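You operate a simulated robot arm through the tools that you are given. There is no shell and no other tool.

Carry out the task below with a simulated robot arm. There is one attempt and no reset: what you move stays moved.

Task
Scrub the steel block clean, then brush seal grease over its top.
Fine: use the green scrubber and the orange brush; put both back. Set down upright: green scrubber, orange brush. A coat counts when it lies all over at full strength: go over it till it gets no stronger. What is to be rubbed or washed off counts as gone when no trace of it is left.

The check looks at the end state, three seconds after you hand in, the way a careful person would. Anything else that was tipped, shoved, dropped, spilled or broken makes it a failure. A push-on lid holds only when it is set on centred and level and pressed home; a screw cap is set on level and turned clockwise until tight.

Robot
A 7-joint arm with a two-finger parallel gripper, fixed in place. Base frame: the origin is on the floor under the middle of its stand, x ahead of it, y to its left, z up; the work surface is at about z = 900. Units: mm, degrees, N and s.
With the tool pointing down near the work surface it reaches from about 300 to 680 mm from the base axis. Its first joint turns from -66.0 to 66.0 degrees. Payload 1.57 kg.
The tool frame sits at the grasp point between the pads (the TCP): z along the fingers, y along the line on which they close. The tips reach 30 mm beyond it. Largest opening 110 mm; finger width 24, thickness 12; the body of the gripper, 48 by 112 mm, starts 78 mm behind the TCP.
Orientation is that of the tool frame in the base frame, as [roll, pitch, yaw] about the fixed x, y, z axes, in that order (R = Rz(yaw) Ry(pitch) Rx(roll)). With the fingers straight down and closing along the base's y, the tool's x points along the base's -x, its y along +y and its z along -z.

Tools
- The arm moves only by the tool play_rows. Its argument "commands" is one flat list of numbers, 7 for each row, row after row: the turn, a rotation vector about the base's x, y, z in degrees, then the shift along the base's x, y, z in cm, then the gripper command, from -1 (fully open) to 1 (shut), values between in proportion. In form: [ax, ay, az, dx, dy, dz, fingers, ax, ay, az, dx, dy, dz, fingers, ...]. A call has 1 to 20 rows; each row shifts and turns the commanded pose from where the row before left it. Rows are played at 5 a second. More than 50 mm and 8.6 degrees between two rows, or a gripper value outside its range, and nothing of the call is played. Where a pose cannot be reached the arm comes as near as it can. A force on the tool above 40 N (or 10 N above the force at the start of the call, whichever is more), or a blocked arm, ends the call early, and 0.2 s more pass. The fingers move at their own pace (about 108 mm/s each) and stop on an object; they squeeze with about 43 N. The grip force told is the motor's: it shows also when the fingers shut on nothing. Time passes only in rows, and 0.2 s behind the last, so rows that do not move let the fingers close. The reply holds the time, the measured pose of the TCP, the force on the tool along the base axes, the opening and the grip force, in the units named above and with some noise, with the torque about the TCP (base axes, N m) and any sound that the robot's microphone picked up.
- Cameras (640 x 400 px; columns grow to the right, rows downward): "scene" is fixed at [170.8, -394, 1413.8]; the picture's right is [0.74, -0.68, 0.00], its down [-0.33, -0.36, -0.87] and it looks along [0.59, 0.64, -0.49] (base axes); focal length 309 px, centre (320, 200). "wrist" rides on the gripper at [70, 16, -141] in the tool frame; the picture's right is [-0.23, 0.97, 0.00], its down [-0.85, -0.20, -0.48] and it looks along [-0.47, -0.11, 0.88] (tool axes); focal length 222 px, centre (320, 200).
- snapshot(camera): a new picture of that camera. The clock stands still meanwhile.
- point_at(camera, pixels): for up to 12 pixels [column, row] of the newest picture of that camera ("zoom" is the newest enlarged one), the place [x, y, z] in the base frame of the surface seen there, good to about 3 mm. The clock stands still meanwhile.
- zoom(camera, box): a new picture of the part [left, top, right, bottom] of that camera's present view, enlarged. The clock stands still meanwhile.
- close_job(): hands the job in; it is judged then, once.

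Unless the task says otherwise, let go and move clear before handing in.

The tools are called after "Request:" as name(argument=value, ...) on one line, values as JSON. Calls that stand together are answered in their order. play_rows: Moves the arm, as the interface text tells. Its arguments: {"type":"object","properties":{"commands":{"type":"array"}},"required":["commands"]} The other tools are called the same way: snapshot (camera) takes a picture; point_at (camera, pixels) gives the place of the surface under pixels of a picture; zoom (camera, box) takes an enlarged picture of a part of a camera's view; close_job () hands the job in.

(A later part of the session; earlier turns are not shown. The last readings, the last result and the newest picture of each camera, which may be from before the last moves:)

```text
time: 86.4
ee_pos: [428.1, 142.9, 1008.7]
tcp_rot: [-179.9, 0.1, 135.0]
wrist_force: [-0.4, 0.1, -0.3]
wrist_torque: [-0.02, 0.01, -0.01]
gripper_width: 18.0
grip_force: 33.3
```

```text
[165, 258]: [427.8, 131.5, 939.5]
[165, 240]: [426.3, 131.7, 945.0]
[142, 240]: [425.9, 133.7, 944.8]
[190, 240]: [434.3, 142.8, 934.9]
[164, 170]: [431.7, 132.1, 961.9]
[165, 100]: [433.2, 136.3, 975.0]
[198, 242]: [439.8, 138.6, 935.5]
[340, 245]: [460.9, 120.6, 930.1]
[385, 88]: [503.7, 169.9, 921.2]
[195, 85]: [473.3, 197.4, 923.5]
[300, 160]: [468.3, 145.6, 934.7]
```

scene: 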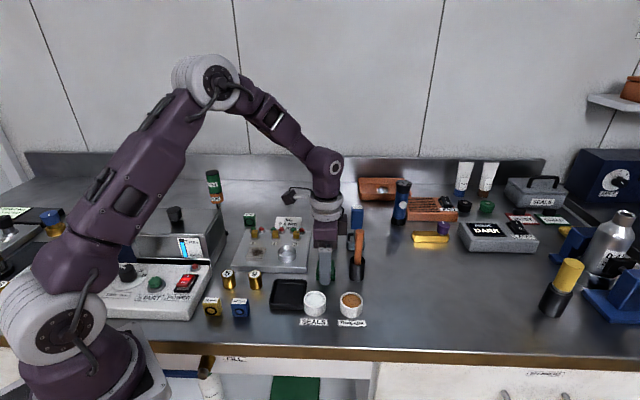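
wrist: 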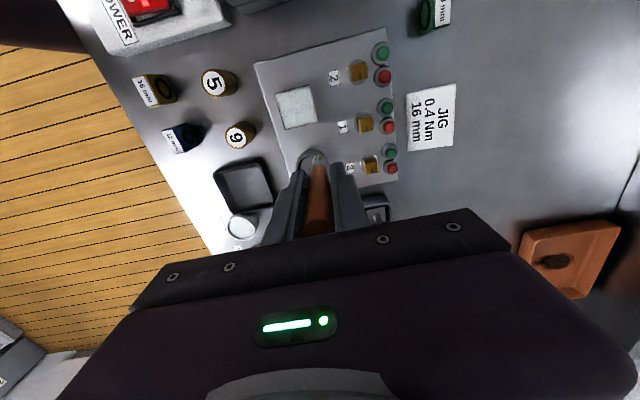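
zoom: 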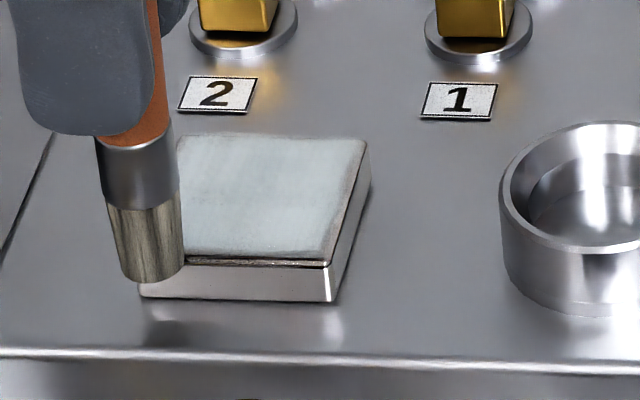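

I'll check from the wrist camera whether the brush has tilted in the grip.

Request:
zoom(camera="wrist", box=[250, 100, 390, 240])

Request:
point_at(camera="zoom", pixels=[[322, 190], [310, 230], [315, 300], [345, 160], [280, 130], [385, 200]])

```text
2.86 times, centred on (320, 170) of wrist
```

zoom: 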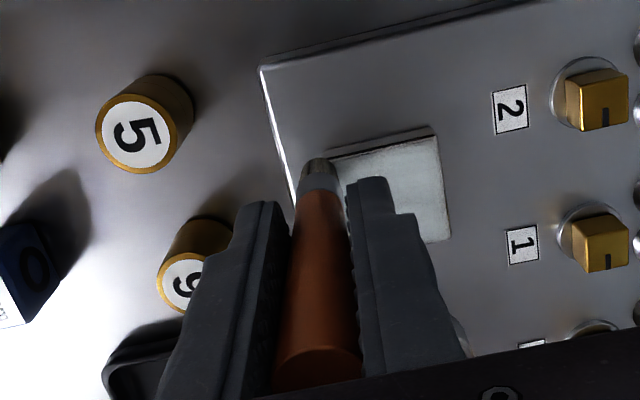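

```text
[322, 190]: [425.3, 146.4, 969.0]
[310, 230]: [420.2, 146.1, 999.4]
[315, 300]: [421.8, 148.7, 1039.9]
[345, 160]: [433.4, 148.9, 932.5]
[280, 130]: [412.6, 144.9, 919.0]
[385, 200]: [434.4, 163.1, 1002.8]
```

The brush leans about 2.7 mm toward the near side from the handle's taper, putting the tip just over the near edge. I'll lift, move inward 5 mm, re-establish light contact and repeat the left lane.

Request:
play_rows(commands=[0, 0, 0, 0, 0, 0.4, 1, 0, 0, 0, 0.35, 0.35, 0, 1, 0, 0, 0, 0, 0, -0.4, 1, 0, 0, 0, 0, 0, -0.05, 1, 0, 0, 0, 0, 0, 0, 1])

Request:
play_rows(commands=[0, 0, 0, 0, 0, -0.06, 1, 0, 0, 0, 0, 0, 0, 1])

```text
time: 87.6
ee_pos: [431.3, 145.8, 1010.0]
tcp_rot: [179.9, 0.1, 135.1]
wrist_force: [0.2, -0.8, -1.1]
wrist_torque: [0.01, 0.02, -0.02]
gripper_width: 18.2
grip_force: 33.3
```

```text
time: 88.2
ee_pos: [430.5, 145.7, 1009.7]
tcp_rot: [180.0, 0.0, 135.0]
wrist_force: [0.5, -0.5, 5.8]
wrist_torque: [-0.06, 0.01, 0.04]
gripper_width: 18.0
grip_force: 32.6
```

Light contact at 5.8 N. I'll stroke the left lane out and back with a tiny downward feed to keep contact.

Request:
play_rows(commands=[0, 0, 0, 0.509, 0.509, -0.02, 1, 0, 0, 0, 0.509, 0.509, -0.01, 1, 0, 0, 0, 0.509, 0.509, -0.01, 1, 0, 0, 0, 0.509, 0.509, -0.01, 1, 0, 0, 0, 0.509, 0.509, -0.01, 1, 0, 0, 0, 0, 0, 0, 1])

Request:
play_rows(commands=[0, 0, 0, -0.495, -0.495, -0.01, 1, 0, 0, 0, -0.495, -0.495, -0.01, 1, 0, 0, 0, -0.495, -0.495, -0.01, 1, 0, 0, 0, -0.495, -0.495, -0.01, 1, 0, 0, 0, -0.495, -0.495, -0.01, 1, 0, 0, 0, 0, 0, 0, 1])

Request:
zoom(camera="scene", box=[240, 235, 284, 270])

```text
time: 89.6
ee_pos: [458.5, 171.8, 1009.4]
tcp_rot: [180.0, 0.1, 135.1]
wrist_force: [-1.0, -0.4, 4.7]
wrist_torque: [-0.06, 0.14, -0.02]
gripper_width: 17.9
grip_force: 32.0
```

```text
time: 91.0
ee_pos: [432.3, 149.1, 1009.0]
tcp_rot: [-180.0, 0.0, 135.0]
wrist_force: [2.4, 2.1, 11.2]
wrist_torque: [0.14, -0.14, -0.01]
gripper_width: 18.1
grip_force: 32.7
```

```text
11.43 times, centred on (262, 252) of scene
```

zoom: 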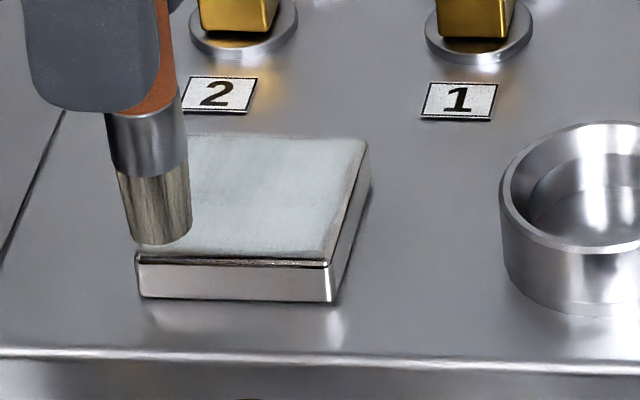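

Contact held at 5–11 N. I'll finish the left lane at the near edge, then move on to the next lanes the same way.

Request:
play_rows(commands=[0, 0, 0, -0.424, -0.424, -0.01, 1, 0, 0, 0, 0, 0, 0, 1, 0, 0, 0, 0.39, -0.39, 0.15, 1, 0, 0, 0, 0, 0, -0.15, 1, 0, 0, 0, 0.6, 0.6, -0.01, 1, 0, 0, 0, 0.6, 0.6, -0.01, 1, 0, 0, 0, 0.6, 0.6, -0.01, 1, 0, 0, 0, 0.6, 0.6, -0.01, 1, 0, 0, 0, 0.6, 0.6, -0.01, 1, 0, 0, 0, 0, 0, 0, 1])

Request:
play_rows(commands=[0, 0, 0, 0.39, -0.39, 0.15, 1, 0, 0, 0, 0, 0, -0.15, 1, 0, 0, 0, -0.6, -0.6, -0.01, 1, 0, 0, 0, -0.6, -0.6, -0.01, 1, 0, 0, 0, -0.6, -0.6, -0.01, 1, 0, 0, 0, -0.6, -0.6, -0.01, 1, 0, 0, 0, -0.6, -0.6, -0.01, 1, 0, 0, 0, 0, 0, 0, 1])

Request:
play_rows(commands=[0, 0, 0, 0.39, -0.39, 0.15, 1, 0, 0, 0, 0, 0, -0.15, 1, 0, 0, 0, 0.6, 0.6, -0.01, 1, 0, 0, 0, 0.6, 0.6, -0.01, 1, 0, 0, 0, 0.6, 0.6, -0.01, 1, 0, 0, 0, 0.6, 0.6, -0.01, 1, 0, 0, 0, 0.6, 0.6, -0.01, 1, 0, 0, 0, 0, 0, 0, 1])

Request:
zoom(camera="scene", box=[240, 235, 284, 270])

```text
time: 93.2
ee_pos: [461.2, 170.3, 1006.9]
tcp_rot: [179.9, 0.1, 135.0]
wrist_force: [-4.3, -4.0, 22.0]
wrist_torque: [-0.27, 0.21, 0.01]
gripper_width: 18.2
grip_force: 32.3
```

```text
time: 95.0
ee_pos: [434.7, 134.7, 1006.9]
tcp_rot: [179.8, 0.1, 135.0]
wrist_force: [3.7, 2.4, 13.9]
wrist_torque: [0.18, -0.28, 0.0]
gripper_width: 18.1
grip_force: 33.1
```

```text
time: 96.8
ee_pos: [469.2, 162.8, 1006.3]
tcp_rot: [-180.0, 0.0, 134.9]
wrist_force: [-1.4, -2.6, 9.7]
wrist_torque: [-0.19, 0.17, 0.0]
gripper_width: 18.0
grip_force: 32.6
```

```text
11.43 times, centred on (262, 252) of scene
```

zoom: 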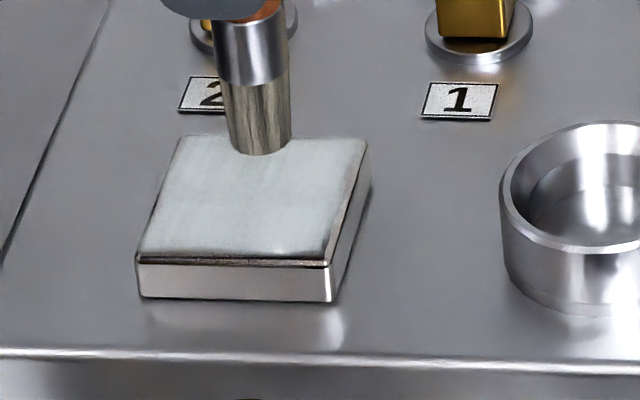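

Contact stays in the 10–20 N range and the far edge is being reached. I'll continue with the lanes toward the right edge.

Request:
play_rows(commands=[0, 0, 0, 0.39, -0.39, 0.15, 1, 0, 0, 0, 0, 0, -0.15, 1, 0, 0, 0, -0.6, -0.6, -0.01, 1, 0, 0, 0, -0.6, -0.6, -0.01, 1, 0, 0, 0, -0.6, -0.6, -0.01, 1, 0, 0, 0, -0.6, -0.6, -0.01, 1, 0, 0, 0, -0.6, -0.6, -0.01, 1, 0, 0, 0, 0, 0, 0, 1])

Request:
play_rows(commands=[0, 0, 0, 0.39, -0.39, 0.15, 1, 0, 0, 0, 0, 0, -0.15, 1, 0, 0, 0, 0.6, 0.6, -0.01, 1, 0, 0, 0, 0.6, 0.6, -0.01, 1, 0, 0, 0, 0.6, 0.6, -0.01, 1, 0, 0, 0, 0.6, 0.6, -0.01, 1, 0, 0, 0, 0.6, 0.6, -0.01, 1, 0, 0, 0, 0, 0, 0, 1])

Request:
play_rows(commands=[0, 0, 0, 0.39, -0.39, 0.15, 1, 0, 0, 0, 0, 0, -0.15, 1, 0, 0, 0, -0.6, -0.6, -0.01, 1, 0, 0, 0, -0.6, -0.6, -0.01, 1, 0, 0, 0, -0.6, -0.6, -0.01, 1, 0, 0, 0, -0.6, -0.6, -0.01, 1, 0, 0, 0, -0.6, -0.6, -0.01, 1, 0, 0, 0, 0, 0, 0, 1])

Request:
play_rows(commands=[0, 0, 0, 0.35, -0.35, 0.15, 1, 0, 0, 0, 0, 0, -0.15, 1, 0, 0, 0, 0.6, 0.6, -0.01, 1, 0, 0, 0, 0.6, 0.6, -0.01, 1, 0, 0, 0, 0.6, 0.6, -0.01, 1, 0, 0, 0, 0.6, 0.6, -0.01, 1, 0, 0, 0, 0.6, 0.6, -0.01, 1, 0, 0, 0, 0, 0, 0, 1])

Request:
zoom(camera="scene", box=[240, 235, 284, 270])

```text
time: 98.6
ee_pos: [442.7, 126.9, 1004.8]
tcp_rot: [179.9, 0.0, 135.0]
wrist_force: [1.6, 0.7, 12.7]
wrist_torque: [0.07, -0.15, 0.02]
gripper_width: 18.0
grip_force: 32.8
```

```text
time: 100.4
ee_pos: [478.1, 153.2, 1005.6]
tcp_rot: [-179.8, 0.0, 135.0]
wrist_force: [0.2, -0.1, -0.8]
wrist_torque: [-0.02, -0.05, -0.02]
gripper_width: 17.8
grip_force: 32.6
```

```text
time: 102.2
ee_pos: [450.9, 121.3, 1006.0]
tcp_rot: [179.9, 0.0, 135.0]
wrist_force: [1.9, 1.3, 8.4]
wrist_torque: [0.1, -0.15, -0.04]
gripper_width: 17.9
grip_force: 32.9
```

```text
time: 104.0
ee_pos: [484.5, 146.9, 1004.3]
tcp_rot: [179.8, 0.2, 135.1]
wrist_force: [-2.4, -6.0, 27.6]
wrist_torque: [-0.41, 0.26, 0.05]
gripper_width: 18.0
grip_force: 32.1
```

```text
11.43 times, centred on (262, 252) of scene
```

zoom: 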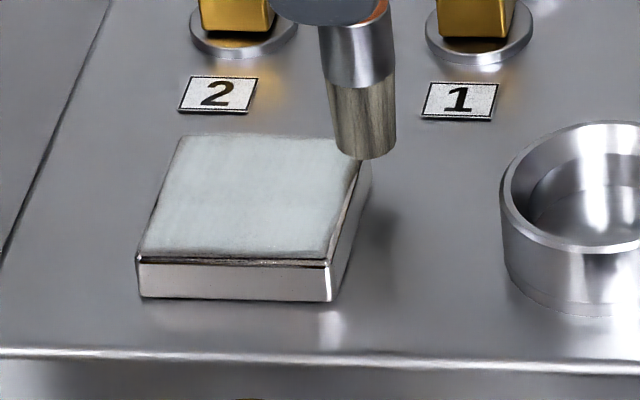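

The tip is at the far-right corner. I'll do the right lane back to the near edge, then lift and inspect.

Request:
play_rows(commands=[0, 0, 0, -0.6, -0.6, 0, 1, 0, 0, 0, -0.6, -0.6, 0, 1, 0, 0, 0, -0.6, -0.6, 0, 1, 0, 0, 0, -0.6, -0.6, 0, 1, 0, 0, 0, -0.6, -0.6, 0, 1, 0, 0, 0, 0, 0, 0, 1])

Request:
play_rows(commands=[0, 0, 0, 0, 0, 1.5, 1, 0, 0, 0, 0, 0, 3.5, 1, 0, 0, 0, 1.6, -1.6, 1.0, 1, 0, 0, 0, 2.0, -2.0, 0, 1, 0, 0, 0, 0, 0, 0, 1])

Request:
zoom(camera="scene", box=[250, 240, 284, 266])

Request:
snapshot(camera="wrist")

```text
time: 105.4
ee_pos: [455.3, 116.2, 1002.5]
tcp_rot: [179.8, 0.0, 135.0]
wrist_force: [4.5, 4.6, 18.3]
wrist_torque: [0.29, -0.36, 0.03]
gripper_width: 17.4
grip_force: 31.9
```

```text
time: 106.6
ee_pos: [489.8, 79.2, 1064.0]
tcp_rot: [-180.0, -0.1, 135.0]
wrist_force: [-0.7, 0.0, -0.1]
wrist_torque: [0.02, 0.0, 0.0]
gripper_width: 16.9
grip_force: 31.7
```

```text
15.38 times, centred on (267, 253) of scene
```

zoom: 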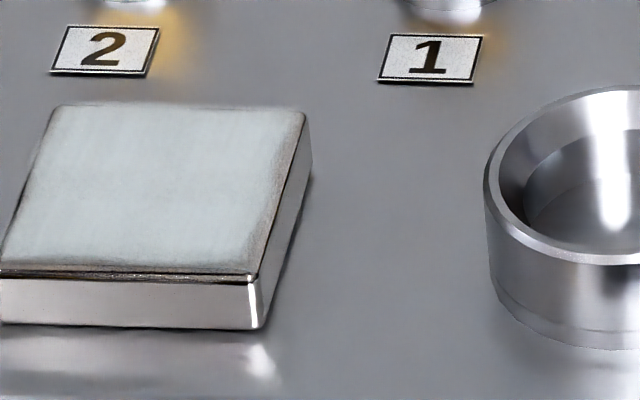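

```text
taken
```

wrist: 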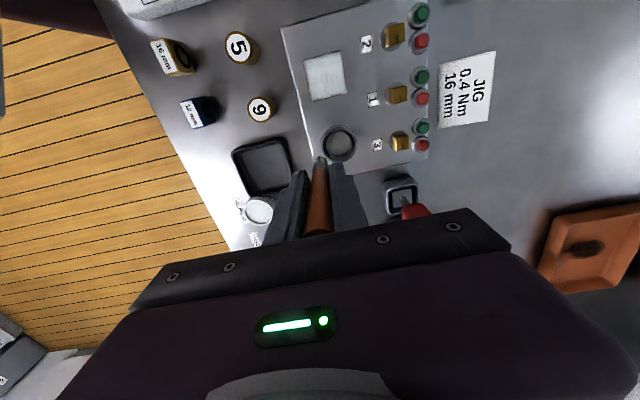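

The coat looks similar, with a faint darker strip remaining at the right edge. The grip width dropped to 16.9, so I'll check both the coat and the brush in close-up.

Request:
zoom(camera="wrist", box=[295, 45, 355, 105])

Request:
zoom(camera="scene", box=[260, 190, 330, 270])

Request:
zoom(camera="wrist", box=[250, 130, 390, 250])

```text
6.67 times, centred on (325, 75) of wrist
```

zoom: 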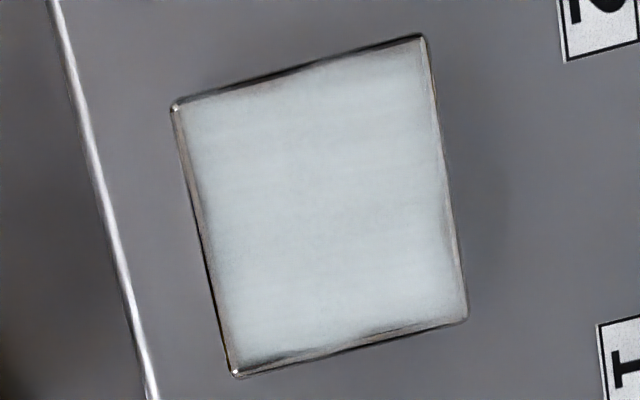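

```text
5.00 times, centred on (295, 230) of scene
```

zoom: 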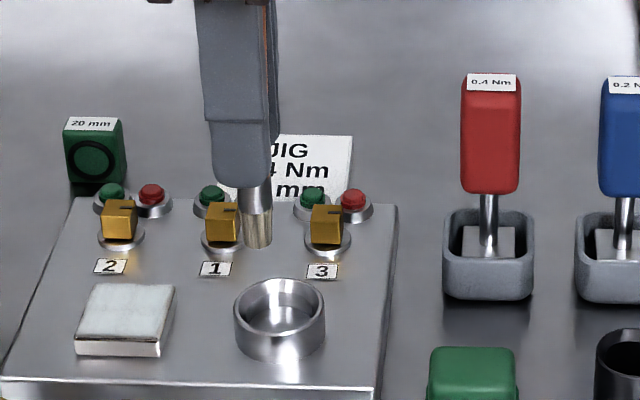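

```text
3.33 times, centred on (320, 190) of wrist
```

zoom: 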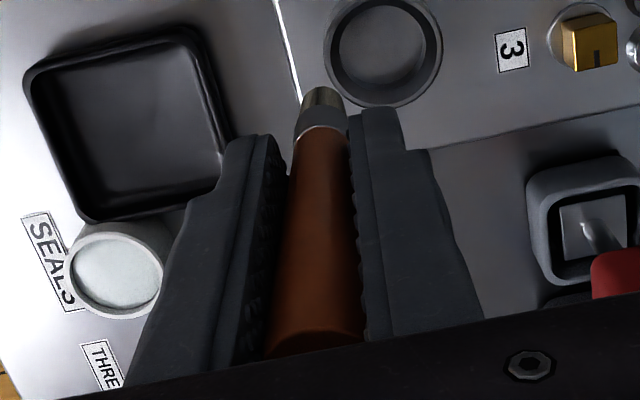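

The coat covers the top with only a thin strip at the rim, and the brush has slid about 10 mm up in the grip. I'll bring the wrist camera closer to see whether the rim strips are bare or just the bevel.

Request:
play_rows(commands=[0, 0, 0, 0, 0, -2.0, 1, 0, 0, 0, -0.4, 1.2, -1.5, 1, 0, 0, 0, 0, 0, 0, 1])

Request:
snapshot(camera="wrist")

Request:
zoom(camera="wrist", box=[285, 30, 365, 110])

```text
time: 107.4
ee_pos: [486.3, 91.2, 1031.5]
tcp_rot: [-180.0, 0.0, 134.9]
wrist_force: [0.6, 0.6, -0.8]
wrist_torque: [-0.01, -0.03, -0.02]
gripper_width: 17.1
grip_force: 32.0
```

```text
taken
```

wrist: 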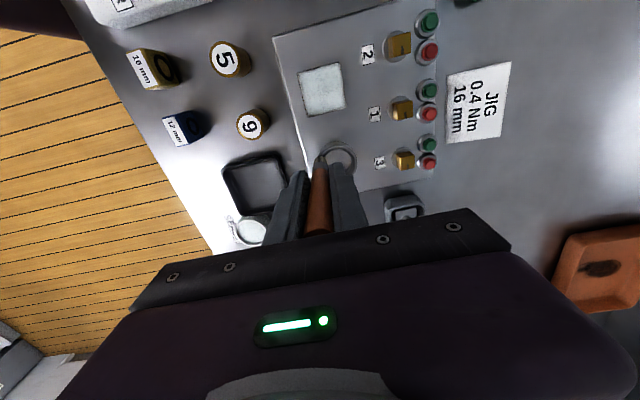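

```text
5.00 times, centred on (325, 70) of wrist
```

zoom: 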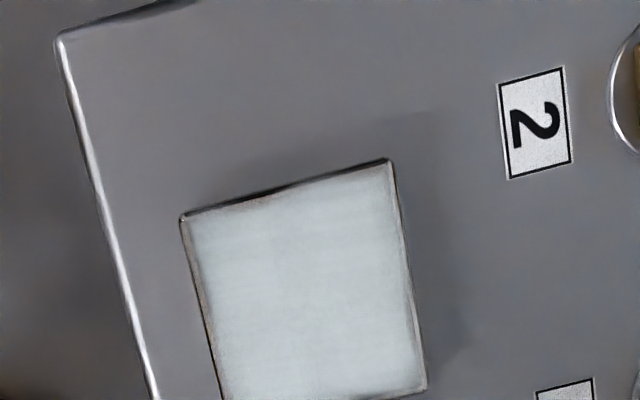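

Request:
zoom(camera="wrist", box=[296, 60, 350, 118])

Request:
zoom(camera="scene", box=[250, 242, 272, 262])

Request:
zoom(camera="scene", box=[260, 242, 276, 262])

```text
6.90 times, centred on (323, 89) of wrist
```

zoom: 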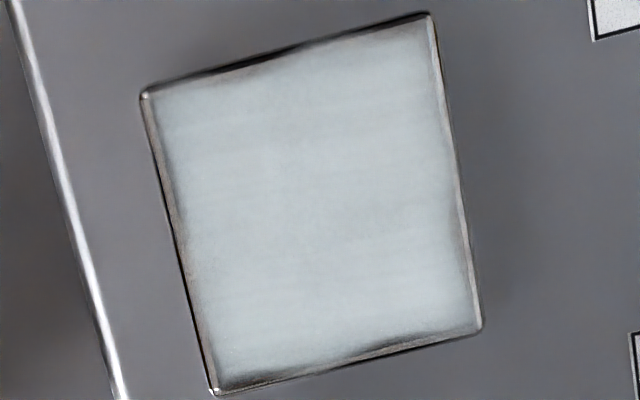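

```text
16.00 times, centred on (261, 252) of scene
```

zoom: 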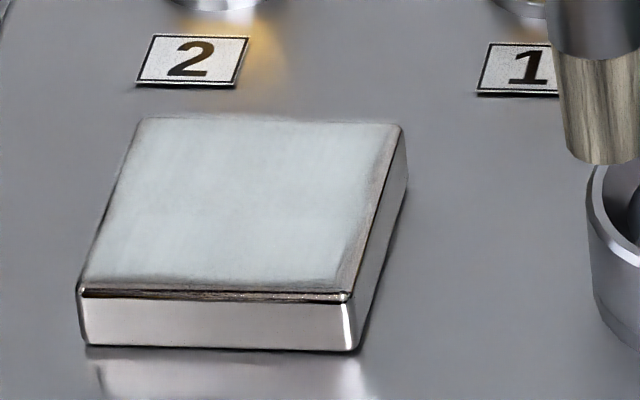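

```text
16.00 times, centred on (268, 252) of scene
```

zoom: 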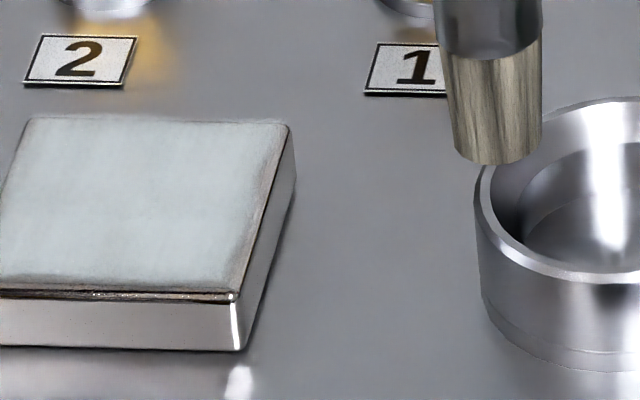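

The coat is full in the middle but fades over the last 1–2 mm at the right and near edges, so I'll do another perimeter pass. First I'll measure the brush tip to plan re-seating it in its cup for a fresh grip.

Request:
zoom(camera="scene", box=[270, 205, 310, 260])

Request:
point_at(camera="zoom", pixels=[[305, 205], [305, 190], [310, 130], [300, 60], [285, 195], [325, 195]])

```text
7.27 times, centred on (290, 232) of scene
```

zoom: 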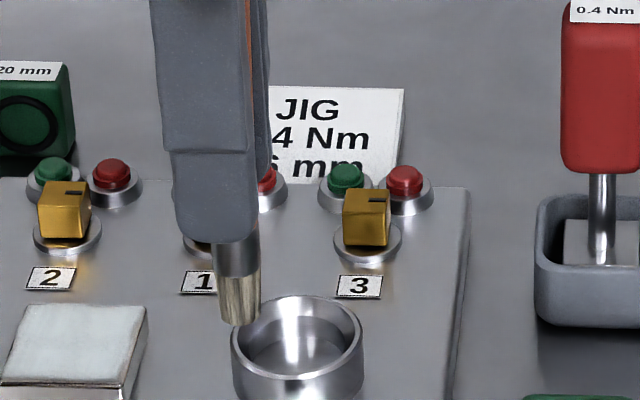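

```text
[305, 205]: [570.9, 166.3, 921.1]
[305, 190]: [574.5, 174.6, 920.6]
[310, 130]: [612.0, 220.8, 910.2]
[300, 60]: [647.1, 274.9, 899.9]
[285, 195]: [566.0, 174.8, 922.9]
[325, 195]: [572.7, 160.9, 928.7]
```

The brush has also shifted sideways in the pads, now off the finger centre toward the right. I'll measure the tip accurately at zoom (240,315).

Request:
point_at(camera="zoom", pixels=[[240, 320], [240, 305], [222, 305], [258, 300], [238, 280], [237, 262], [237, 250], [215, 220], [180, 220], [250, 220]])

Request:
zoom(camera="wrist", box=[260, 140, 380, 240])

```text
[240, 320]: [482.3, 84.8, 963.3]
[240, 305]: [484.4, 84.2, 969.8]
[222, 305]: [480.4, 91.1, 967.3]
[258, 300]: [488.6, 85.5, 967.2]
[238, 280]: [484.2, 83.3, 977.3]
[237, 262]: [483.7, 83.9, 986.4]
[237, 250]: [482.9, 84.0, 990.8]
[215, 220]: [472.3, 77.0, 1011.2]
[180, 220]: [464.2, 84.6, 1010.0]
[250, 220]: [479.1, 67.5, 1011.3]
```

```text
4.00 times, centred on (320, 190) of wrist
```

zoom: 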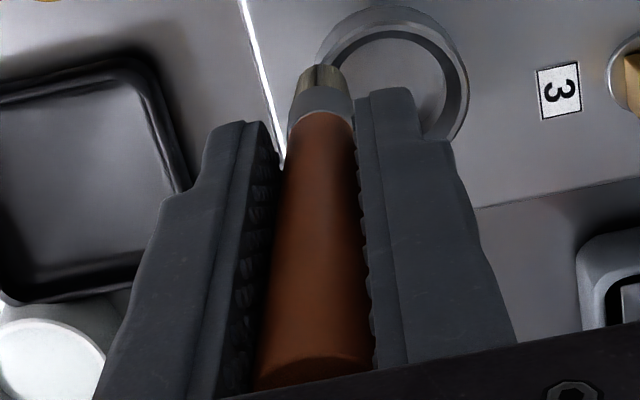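

The tip is about 69 mm below the TCP now (it was 85), offset roughly (+1,−4) mm. I'll take the brush to its cup, allowing for that offset, and re-grip it there.

Request:
play_rows(commands=[0, 0, 0, 0, 0, 2.0, 1, 0, 0, 0, 0, 0, 2.1, 1, 0, 0, 0, 2.216, -2.878, 0, 1, 0, 0, 0, 2.216, -2.878, 0, 1, 0, 0, 0, 2.216, -2.878, 0, 1, 0, 0, 0, 2.216, -2.878, 0, 1, 0, 0, 0, 2.216, -2.878, 0, 1, 0, 0, 0, 0, 0, -2.0, 1, 0, 0, 0, 0, 0, -1.5, 1, 0, 0, 0, 0, 0, 0, 1])

Request:
zoom(camera="scene", box=[330, 220, 390, 290])

Request:
zoom(camera="wrist", box=[260, 110, 380, 230])

```text
time: 109.6
ee_pos: [598.0, -51.9, 1035.0]
tcp_rot: [180.0, 0.0, 135.1]
wrist_force: [0.0, -0.8, -0.7]
wrist_torque: [-0.04, 0.01, 0.03]
gripper_width: 17.0
grip_force: 31.7
```

```text
5.71 times, centred on (360, 255) of scene
```

zoom: 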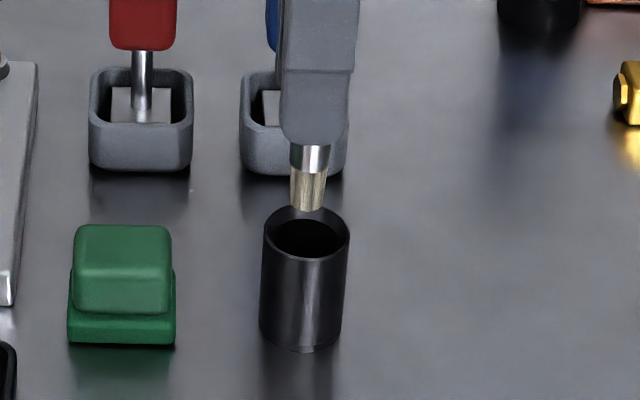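

```text
3.33 times, centred on (320, 170) of wrist
```

zoom: 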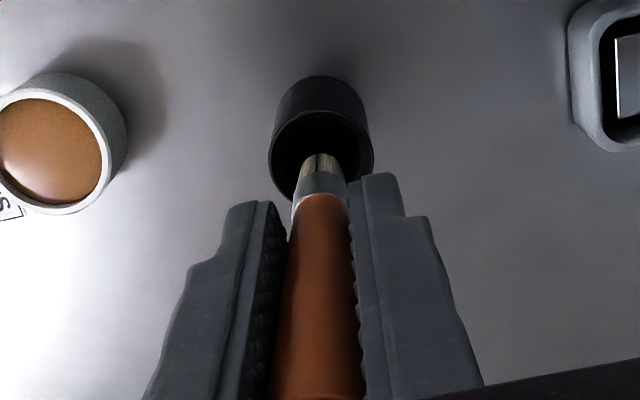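

The tip is above the cup opening. I'll measure tip and rim once more to centre it front-to-back before inserting.

Request:
zoom(camera="scene", box=[335, 240, 380, 285])

Request:
point_at(camera="zoom", pixels=[[291, 92], [291, 75], [278, 70], [305, 70], [291, 40], [288, 190], [215, 145], [362, 145], [290, 100], [240, 100], [340, 100]])

```text
8.89 times, centred on (358, 262) of scene
```

zoom: 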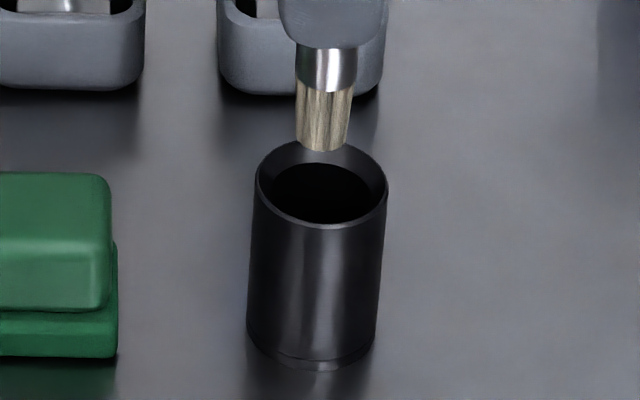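

```text
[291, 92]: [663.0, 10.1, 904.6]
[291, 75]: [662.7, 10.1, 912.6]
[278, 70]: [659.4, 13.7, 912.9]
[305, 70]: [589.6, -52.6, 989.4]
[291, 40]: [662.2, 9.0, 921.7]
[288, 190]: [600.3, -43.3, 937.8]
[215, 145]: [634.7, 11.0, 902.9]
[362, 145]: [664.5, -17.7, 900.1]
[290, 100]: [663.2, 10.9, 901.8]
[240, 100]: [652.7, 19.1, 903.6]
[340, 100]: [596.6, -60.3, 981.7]
```

Request:
point_at(camera="zoom", pixels=[[324, 140], [324, 125], [324, 100], [326, 65], [303, 120], [346, 120], [320, 228], [258, 180], [386, 185], [295, 146], [350, 146]])

```text
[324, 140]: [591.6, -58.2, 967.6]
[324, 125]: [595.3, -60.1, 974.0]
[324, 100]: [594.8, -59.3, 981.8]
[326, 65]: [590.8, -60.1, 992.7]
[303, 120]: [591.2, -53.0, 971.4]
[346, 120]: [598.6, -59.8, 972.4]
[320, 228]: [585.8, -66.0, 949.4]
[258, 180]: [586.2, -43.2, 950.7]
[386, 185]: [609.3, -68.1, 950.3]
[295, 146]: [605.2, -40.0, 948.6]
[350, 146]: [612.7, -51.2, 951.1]
```

The tip at (597.8,−54.6) lines up with the cup centre (598.3,−54.6) to within 1 mm. I'll lower the brush into the cup, keeping the fingertips just above the rim.

Request:
play_rows(commands=[0, 0, 0, 0.05, 0, -1.0, 1, 0, 0, 0, 0, 0, -1.5, 1, 0, 0, 0, 0, 0, -1.5, 1, 0, 0, 0, 0, 0, -1.0, 1, 0, 0, 0, 0, 0, 0, 1])

Request:
zoom(camera="scene", box=[330, 220, 390, 290])

```text
time: 110.8
ee_pos: [599.2, -52.3, 986.6]
tcp_rot: [180.0, 0.0, 135.0]
wrist_force: [-0.7, -0.5, -0.5]
wrist_torque: [-0.01, 0.01, -0.01]
gripper_width: 17.0
grip_force: 32.0
```

```text
5.71 times, centred on (360, 255) of scene
```

zoom: 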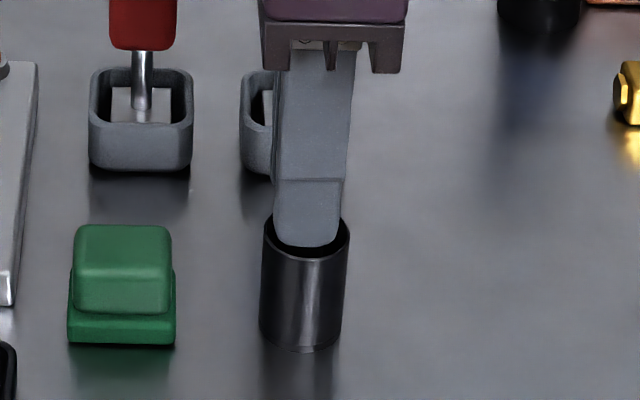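

The brush is in the cup with the fingertips just above the rim. I'll open very gradually so it settles gently.

Request:
play_rows(commands=[0, 0, 0, 0, 0, 0, 0.71, 0, 0, 0, 0, 0, 0, 0.7, 0, 0, 0, 0, 0, 0, 0.69])

Request:
play_rows(commands=[0, 0, 0, 0, 0, 0, 0.68, 0, 0, 0, 0, 0, 0, 0.67, 0, 0, 0, 0, 0, 0, 0.66])

```text
time: 111.6
ee_pos: [597.1, -51.5, 986.7]
tcp_rot: [180.0, 0.0, 135.0]
wrist_force: [-0.1, -0.1, -0.4]
wrist_torque: [-0.03, -0.05, -0.01]
gripper_width: 18.1
grip_force: 5.1
```

```text
time: 112.4
ee_pos: [598.9, -52.8, 986.7]
tcp_rot: [179.9, 0.0, 135.1]
wrist_force: [-0.7, 0.2, 0.2]
wrist_torque: [0.0, 0.0, -0.04]
gripper_width: 19.2
grip_force: 0.2
```

The brush slid down as the grip loosened (grip force now 0.2 N). I'll open fully and look.

Request:
play_rows(commands=[0, 0, 0, 0, 0, 0, 0.6, 0, 0, 0, 0, 0, 0, 0.4, 0, 0, 0, 0, 0, 0, 0.1, 0, 0, 0, 0, 0, 0, 0, 0, 0, 0, 0, 0, 0, 0])

Request:
zoom(camera="wrist", box=[250, 90, 390, 230])

Request:
zoom(camera="scene", box=[330, 200, 390, 290])

```text
time: 113.6
ee_pos: [596.9, -52.4, 985.6]
tcp_rot: [-180.0, 0.0, 135.1]
wrist_force: [-0.4, -0.9, -0.1]
wrist_torque: [-0.02, -0.04, 0.01]
gripper_width: 54.9
grip_force: 0.0
```

```text
2.86 times, centred on (320, 160) of wrist
```

zoom: 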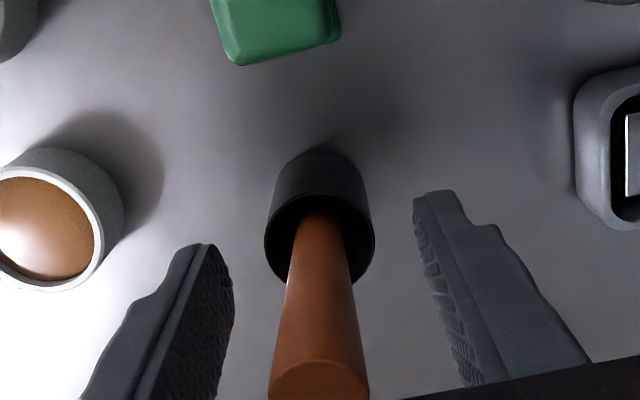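

```text
4.44 times, centred on (360, 245) of scene
```

zoom: 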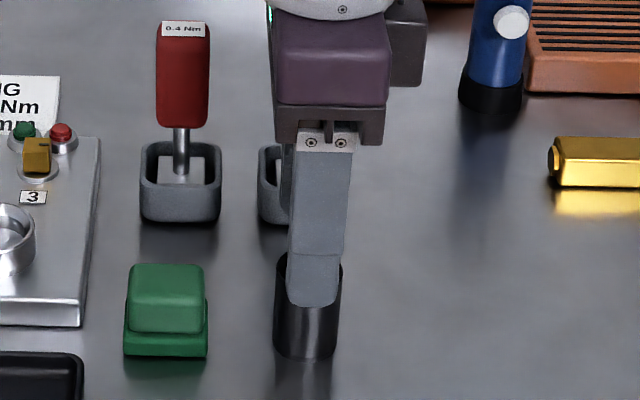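

The brush stands upright in its cup. With the gripper empty, I'll go inspect the coat closely with the wrist camera before deciding on another pass.

Request:
play_rows(commands=[0, 0, 0, 0, 0, 3.0, 0, 0, 0, 0, 0, 0, 4.0, 0, 0, 0, 0, 0, 0, 3.0, 0, 0, 0, 0, -2.2, 2.9, 0, 0, 0, 0, 0, -2.2, 2.9, 0, 0, 0, 0, 0, -2.2, 2.9, 0, 0, 0, 0, 0, -2.2, 2.9, 0, 0, 0, 0, 0, -2.2, 2.9, -1, 0, 0, 0, 0, 0, 0, -3.0, 0, 0, 0, 0, 0, 0, -3.0, 0, 0, 0, 0, 0, 0, 0, 0])

Request:
snapshot(camera="wrist")

Request:
zoom(camera="scene", box=[300, 200, 390, 290])

```text
time: 116.0
ee_pos: [487.9, 94.5, 1014.3]
tcp_rot: [179.9, -0.1, 135.0]
wrist_force: [0.3, 0.1, -0.1]
wrist_torque: [0.01, 0.01, -0.01]
gripper_width: 55.0
grip_force: 0.1
```

```text
taken
```

wrist: 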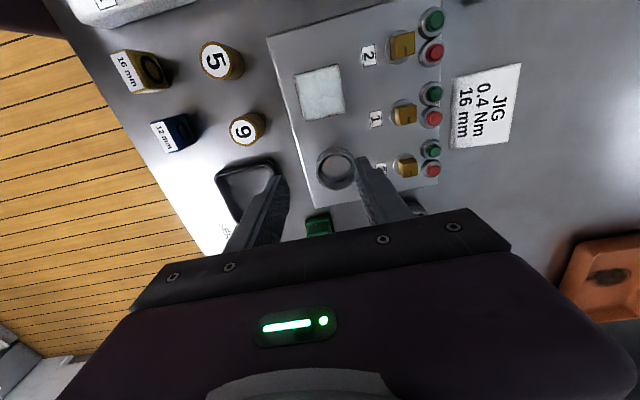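

```text
4.44 times, centred on (345, 245) of scene
```

zoom: 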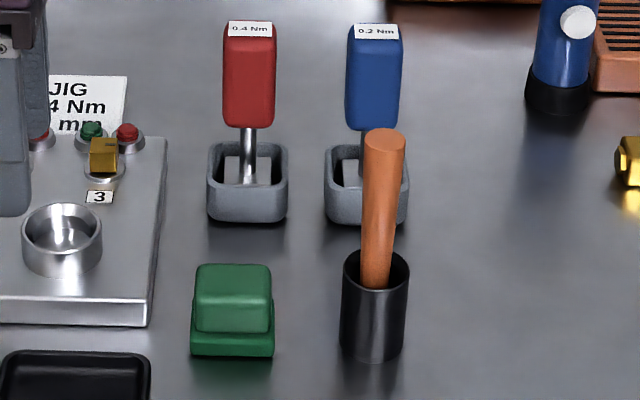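

All items stand where they should. I'll move directly over the block and lower for a close-up of the coat.

Request:
play_rows(commands=[0, 0, 0, -1.6, 2.5, 0, 0, 0, 0, 0, -1.63, 2.51, 0, 0, 0, 0, 0, 0, 0, -1.5, 0, 0, 0, 0, 0, 0, -1.5, 0, 0, 0, 0, 0, 0, 0, 0])

Request:
snapshot(camera="wrist")

Request:
zoom(camera="wrist", box=[280, 110, 370, 210])

```text
time: 117.2
ee_pos: [456.6, 145.0, 985.5]
tcp_rot: [-180.0, 0.0, 135.0]
wrist_force: [-0.5, 0.5, 0.6]
wrist_torque: [0.0, 0.0, 0.02]
gripper_width: 54.7
grip_force: 0.1
```

```text
taken
```

wrist: 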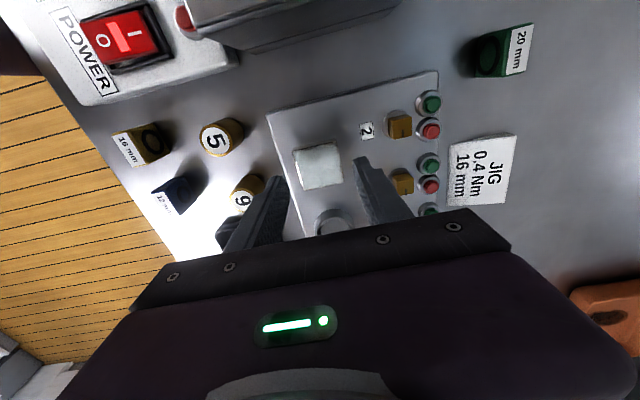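

```text
4.00 times, centred on (325, 160) of wrist
```

zoom: 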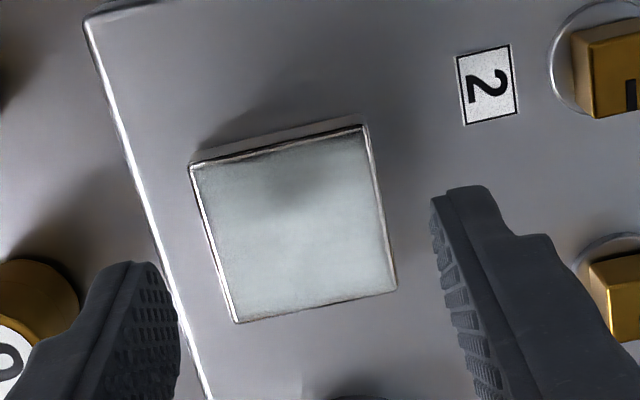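

Request:
zoom(camera="wrist", box=[288, 138, 346, 194])

Request:
point_at(camera="zoom", pixels=[[80, 75], [345, 15], [390, 260], [140, 310], [230, 160]])

```text
7.14 times, centred on (317, 166) of wrist
```

zoom: 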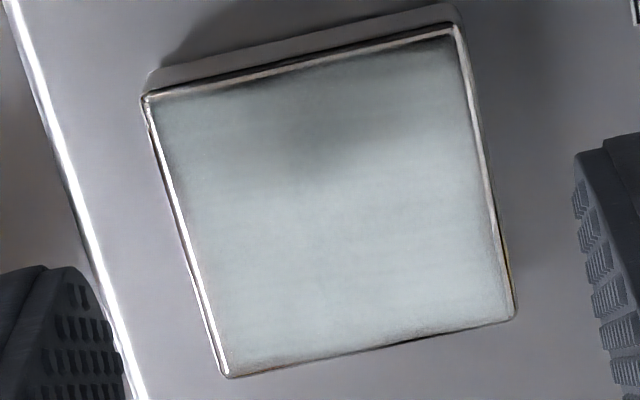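

```text
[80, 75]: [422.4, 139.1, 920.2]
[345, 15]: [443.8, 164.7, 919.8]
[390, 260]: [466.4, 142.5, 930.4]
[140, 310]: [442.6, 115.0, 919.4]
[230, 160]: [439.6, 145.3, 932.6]
```

Request:
point_at(camera="zoom", pixels=[[153, 102], [448, 36], [505, 312], [230, 368], [190, 235], [480, 170], [300, 70], [370, 342]])

```text
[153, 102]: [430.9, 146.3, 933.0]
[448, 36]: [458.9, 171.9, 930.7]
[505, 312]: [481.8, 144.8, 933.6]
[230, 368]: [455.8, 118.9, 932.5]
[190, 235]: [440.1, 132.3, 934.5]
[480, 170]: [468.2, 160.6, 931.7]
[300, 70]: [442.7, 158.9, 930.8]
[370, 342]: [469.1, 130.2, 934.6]
```

The coat is strong everywhere except a roughly 1 mm strip along the near and right edges, which has been shrinking with each pass. I'll fetch the brush again for a reload and an edge-focused pass.

Request:
play_rows(commands=[0, 0, 0, 0, 0, 4.0, 0, 0, 0, 0, 0, 0, 4.0, 0, 0, 0, 0, 0, 0, 2.0, 0, 0, 0, 0, 2.373, -3.308, 0, 0, 0, 0, 0, 2.373, -3.308, 0, 0, 0, 0, 0, 2.373, -3.308, 0, 0, 0, 0, 0, 2.373, -3.308, 0, 0, 0, 0, 0, 2.373, -3.308, 0, 0, 0, 0, 0, 2.375, -3.31, 0, 0, 0, 0, 0, 0, 0, 0, 0])

Request:
zoom(camera="wrist", box=[290, 110, 360, 190])

Request:
point_at(camera="zoom", pixels=[[294, 295], [250, 295], [340, 295], [294, 118], [232, 175], [360, 180]])

```text
time: 119.4
ee_pos: [599.8, -56.0, 1085.5]
tcp_rot: [-179.9, -0.1, 135.0]
wrist_force: [-0.7, -0.1, -0.1]
wrist_torque: [-0.02, 0.0, 0.01]
gripper_width: 55.2
grip_force: 0.1
```

```text
5.00 times, centred on (325, 150) of wrist
```

zoom: 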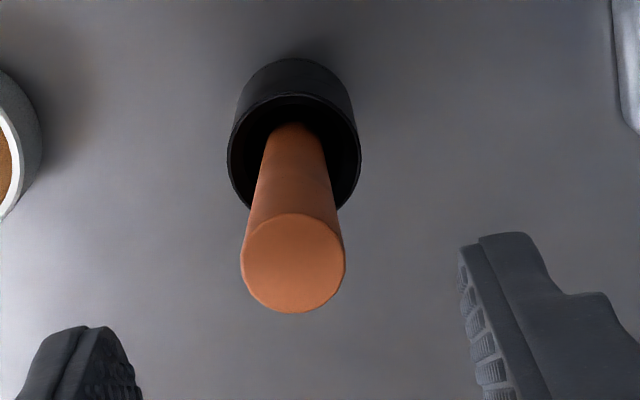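

```text
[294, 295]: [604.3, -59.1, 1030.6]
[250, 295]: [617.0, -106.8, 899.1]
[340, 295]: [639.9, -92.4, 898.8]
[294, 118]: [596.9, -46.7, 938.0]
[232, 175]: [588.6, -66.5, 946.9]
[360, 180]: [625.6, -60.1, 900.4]
```

The handle is centred between the fingers again. I'll descend and re-grip at the original height.

Request:
play_rows(commands=[0, 0, 0, 0.05, -0.02, -3.5, 0, 0, 0, 0, 0, 0, -3.2, 0, 0, 0, 0, 0, 0, -2.0, 0, 0, 0, 0, 0, 0, -1.0, 0, 0, 0, 0, 0, 0, 0, 0, 0, 0, 0, 0, 0, 0, 0.4, 0, 0, 0, 0, 0, 0, 0.58, 0, 0, 0, 0, 0, 0, 1, 0, 0, 0, 0, 0, 0, 1, 0, 0, 0, 0, 0, 0, 1])

Request:
play_rows(commands=[0, 0, 0, 0, 0, 0.5, 1, 0, 0, 0, 0, 0, 1.5, 1, 0, 0, 0, 0, 0, 3.0, 1, 0, 0, 0, 0, 0, 3.0, 1, 0, 0, 0, 0, 0, 0, 1])

Request:
zoom(camera="scene", box=[335, 210, 385, 290])

```text
time: 121.6
ee_pos: [600.7, -53.2, 988.8]
tcp_rot: [179.9, -0.1, 135.0]
wrist_force: [0.2, 0.0, 0.0]
wrist_torque: [0.02, -0.03, 0.01]
gripper_width: 17.2
grip_force: 32.2
```

```text
time: 122.8
ee_pos: [598.9, -54.5, 1069.1]
tcp_rot: [179.9, 0.0, 135.0]
wrist_force: [-0.1, 0.2, 0.1]
wrist_torque: [0.02, 0.0, -0.01]
gripper_width: 17.1
grip_force: 32.0
```

```text
5.00 times, centred on (360, 250) of scene
```

zoom: 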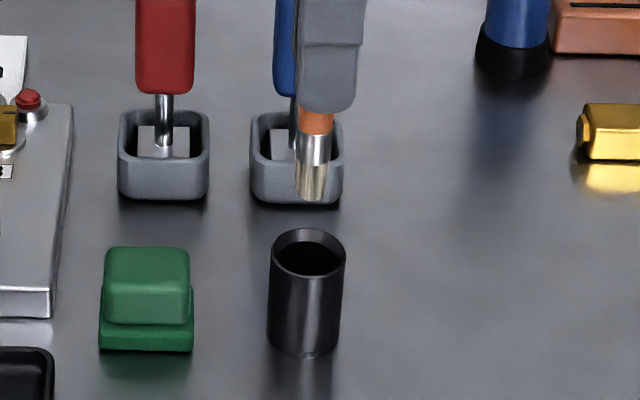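

The brush is lifted out cleanly and the cup is undisturbed. I'll measure the tip offset for this grip.

Request:
zoom(camera="scene", box=[335, 220, 375, 260])

Request:
point_at(camera="zoom", pixels=[[368, 300], [368, 285], [370, 235], [372, 190], [350, 270], [390, 270], [372, 150]])

```text
10.00 times, centred on (355, 240) of scene
```

zoom: 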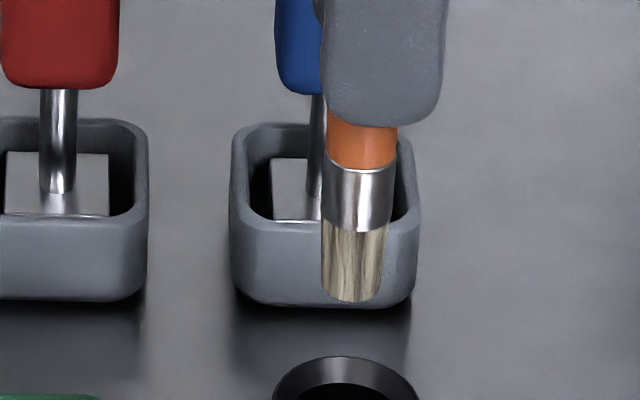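

```text
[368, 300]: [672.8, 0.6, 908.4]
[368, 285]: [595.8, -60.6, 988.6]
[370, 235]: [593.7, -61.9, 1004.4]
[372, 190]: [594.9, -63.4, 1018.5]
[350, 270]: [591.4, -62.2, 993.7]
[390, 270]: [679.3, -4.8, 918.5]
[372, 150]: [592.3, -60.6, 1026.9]
```

The tip is again about 85 mm below the TCP. I'll go to the SEALS pot and reload.

Request:
play_rows(commands=[0, 0, 0, -3.32, -0.035, 0, 1, 0, 0, 0, -3.32, -0.035, 0, 1, 0, 0, 0, -3.32, -0.035, 0, 1, 0, 0, 0, -3.31, -0.035, 0, 1, 0, 0, 0, 0, 0, -3.0, 1, 0, 0, 0, 0, 0, -2.0, 1, 0, 0, 0, 0, 0, -0.8, 1, 0, 0, 0, 0, 0, 0, 1])

Request:
zoom(camera="scene", box=[295, 255, 345, 320])

```text
time: 124.6
ee_pos: [465.9, -56.8, 1008.9]
tcp_rot: [-179.9, 0.0, 135.1]
wrist_force: [-0.1, 0.6, 0.0]
wrist_torque: [0.03, -0.02, 0.0]
gripper_width: 17.0
grip_force: 31.8
```

```text
6.15 times, centred on (320, 288) of scene
```

zoom: 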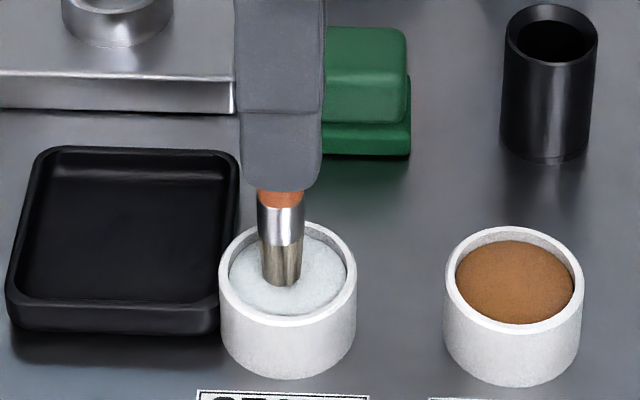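

The tip is centred just above the grease. I'll take small steps down to contact.

Request:
play_rows(commands=[0, 0, 0, 0, 0, -0.15, 1, 0, 0, 0, 0, 0, -0.1, 1, 0, 0, 0, 0, 0, 0, 1])

Request:
play_rows(commands=[0, 0, 0, 0, 0, -0.08, 1, 0, 0, 0, 0, 0, 0, 1])

Request:
play_rows(commands=[0, 0, 0, 0, 0, -0.08, 1, 0, 0, 0, 0, 0, 0, 1])

```text
time: 125.4
ee_pos: [466.5, -56.2, 1007.6]
tcp_rot: [180.0, 0.0, 135.0]
wrist_force: [-0.3, -0.3, 0.1]
wrist_torque: [0.01, 0.01, -0.01]
gripper_width: 17.3
grip_force: 32.4
```

```text
time: 126.0
ee_pos: [466.0, -56.3, 1007.3]
tcp_rot: [180.0, 0.0, 135.0]
wrist_force: [0.2, -0.1, -0.6]
wrist_torque: [-0.01, -0.01, 0.01]
gripper_width: 17.4
grip_force: 32.3
```

```text
time: 126.6
ee_pos: [465.6, -56.5, 1006.6]
tcp_rot: [179.9, 0.0, 135.1]
wrist_force: [0.9, -0.3, 0.2]
wrist_torque: [0.01, 0.0, -0.02]
gripper_width: 16.9
grip_force: 31.5
```

Request:
play_rows(commands=[0, 0, 0, 0, 0, -0.08, 1, 0, 0, 0, 0, 0, 0, 1])

Request:
play_rows(commands=[0, 0, 0, 0, 0, -0.08, 1, 0, 0, 0, 0, 0, 0, 1])

Request:
play_rows(commands=[0, 0, 0, 0, 0, -0.06, 1, 0, 0, 0, 0, 0, 0, 1])

```text
time: 127.2
ee_pos: [467.0, -55.9, 1006.4]
tcp_rot: [179.9, 0.0, 135.0]
wrist_force: [-2.2, 2.5, 20.5]
wrist_torque: [0.26, 0.28, 0.0]
gripper_width: 17.2
grip_force: 32.6
```

```text
time: 127.8
ee_pos: [466.4, -57.5, 1004.4]
tcp_rot: [179.9, 0.1, 135.0]
wrist_force: [0.9, -1.4, 26.1]
wrist_torque: [-0.12, -0.11, 0.01]
gripper_width: 17.2
grip_force: 31.9
```

```text
time: 128.4
ee_pos: [465.6, -57.4, 1004.2]
tcp_rot: [179.9, -0.1, 135.0]
wrist_force: [1.6, -1.0, 26.2]
wrist_torque: [-0.08, -0.11, 0.0]
gripper_width: 17.5
grip_force: 32.1
```

Contact at 26 N is plenty for loading. I'll ease up, wipe a little in the pot, lift and carry to the block.

Request:
play_rows(commands=[0, 0, 0, 0, 0, 0.08, 1, 0, 0, 0, 0.2, 0.2, 0, 1, 0, 0, 0, 0.2, 0.2, 0, 1, 0, 0, 0, -0.3, -0.3, 0, 1, 0, 0, 0, -0.3, -0.3, 0, 1, 0, 0, 0, 0.2, 0.2, 0, 1, 0, 0, 0, 0, 0, 0, 1, 0, 0, 0, 0, 0, 1.5, 1, 0, 0, 0, 0, 0, 3.0, 1, 0, 0, 0, 0, 0, 2.0, 1, 0, 0, 0, -0.18, 4.0, 0, 1, 0, 0, 0, -0.18, 4.0, 0, 1, 0, 0, 0, -0.18, 4.0, 0, 1, 0, 0, 0, -0.18, 4.0, 0, 1, 0, 0, 0, -0.18, 4.06, 0, 1, 0, 0, 0, 0, 0, -2.5, 1, 0, 0, 0, 0, 0, -2.0, 1, 0, 0, 0, 0, 0, 0, 1])

Request:
zoom(camera="scene", box=[240, 225, 290, 270])

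Request:
zoom(camera="wrist", box=[270, 100, 370, 200])

```text
time: 132.2
ee_pos: [457.4, 140.4, 1024.2]
tcp_rot: [180.0, -0.1, 135.0]
wrist_force: [-0.4, -0.3, -1.7]
wrist_torque: [-0.01, 0.01, -0.02]
gripper_width: 17.2
grip_force: 31.9
```

```text
8.89 times, centred on (265, 248) of scene
```

zoom: 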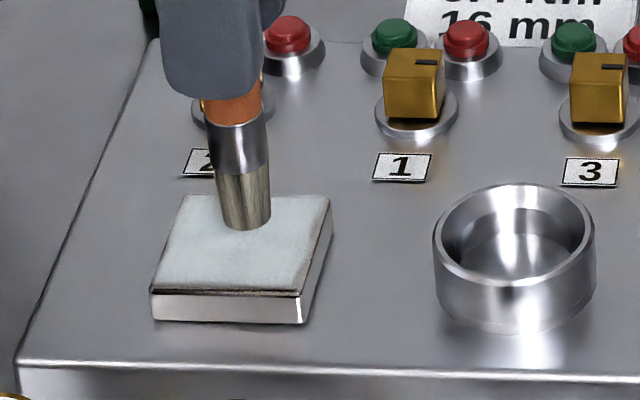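

```text
4.00 times, centred on (320, 150) of wrist
```

zoom: 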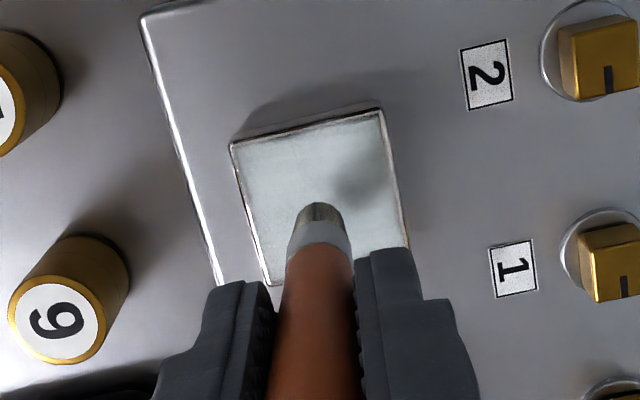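

The brush is over the block. I'll go to the near-left corner and lower to light contact for the edge pass.

Request:
play_rows(commands=[0, 0, 0, -2.4, 0, 0, 1, 0, 0, 0, 0, 0, -0.6, 1, 0, 0, 0, 0, 0, -0.3, 1, 0, 0, 0, 0, 0, 0, 1])

Request:
play_rows(commands=[0, 0, 0, 0, 0, -0.1, 1, 0, 0, 0, 0, 0, 0, 1])

Request:
play_rows(commands=[0, 0, 0, 0, 0, -0.1, 1, 0, 0, 0, 0, 0, 0, 1])

Request:
zoom(camera="scene", box=[240, 225, 290, 270])

```text
time: 133.2
ee_pos: [433.0, 142.6, 1014.8]
tcp_rot: [-179.9, 0.0, 134.9]
wrist_force: [-0.4, -0.4, -0.8]
wrist_torque: [-0.01, 0.0, -0.02]
gripper_width: 17.2
grip_force: 32.1
```

```text
time: 133.8
ee_pos: [433.9, 142.7, 1013.2]
tcp_rot: [179.9, -0.1, 135.1]
wrist_force: [-0.5, 0.2, 0.5]
wrist_torque: [-0.02, 0.03, -0.02]
gripper_width: 17.4
grip_force: 31.9
```

```text
time: 134.4
ee_pos: [432.8, 144.2, 1014.0]
tcp_rot: [180.0, -0.1, 135.0]
wrist_force: [1.3, -0.2, 5.3]
wrist_torque: [-0.02, -0.03, 0.01]
gripper_width: 17.1
grip_force: 32.1
```

```text
8.89 times, centred on (265, 248) of scene
```

zoom: 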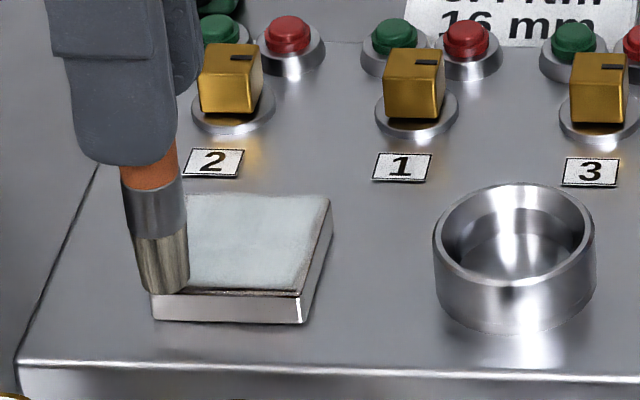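

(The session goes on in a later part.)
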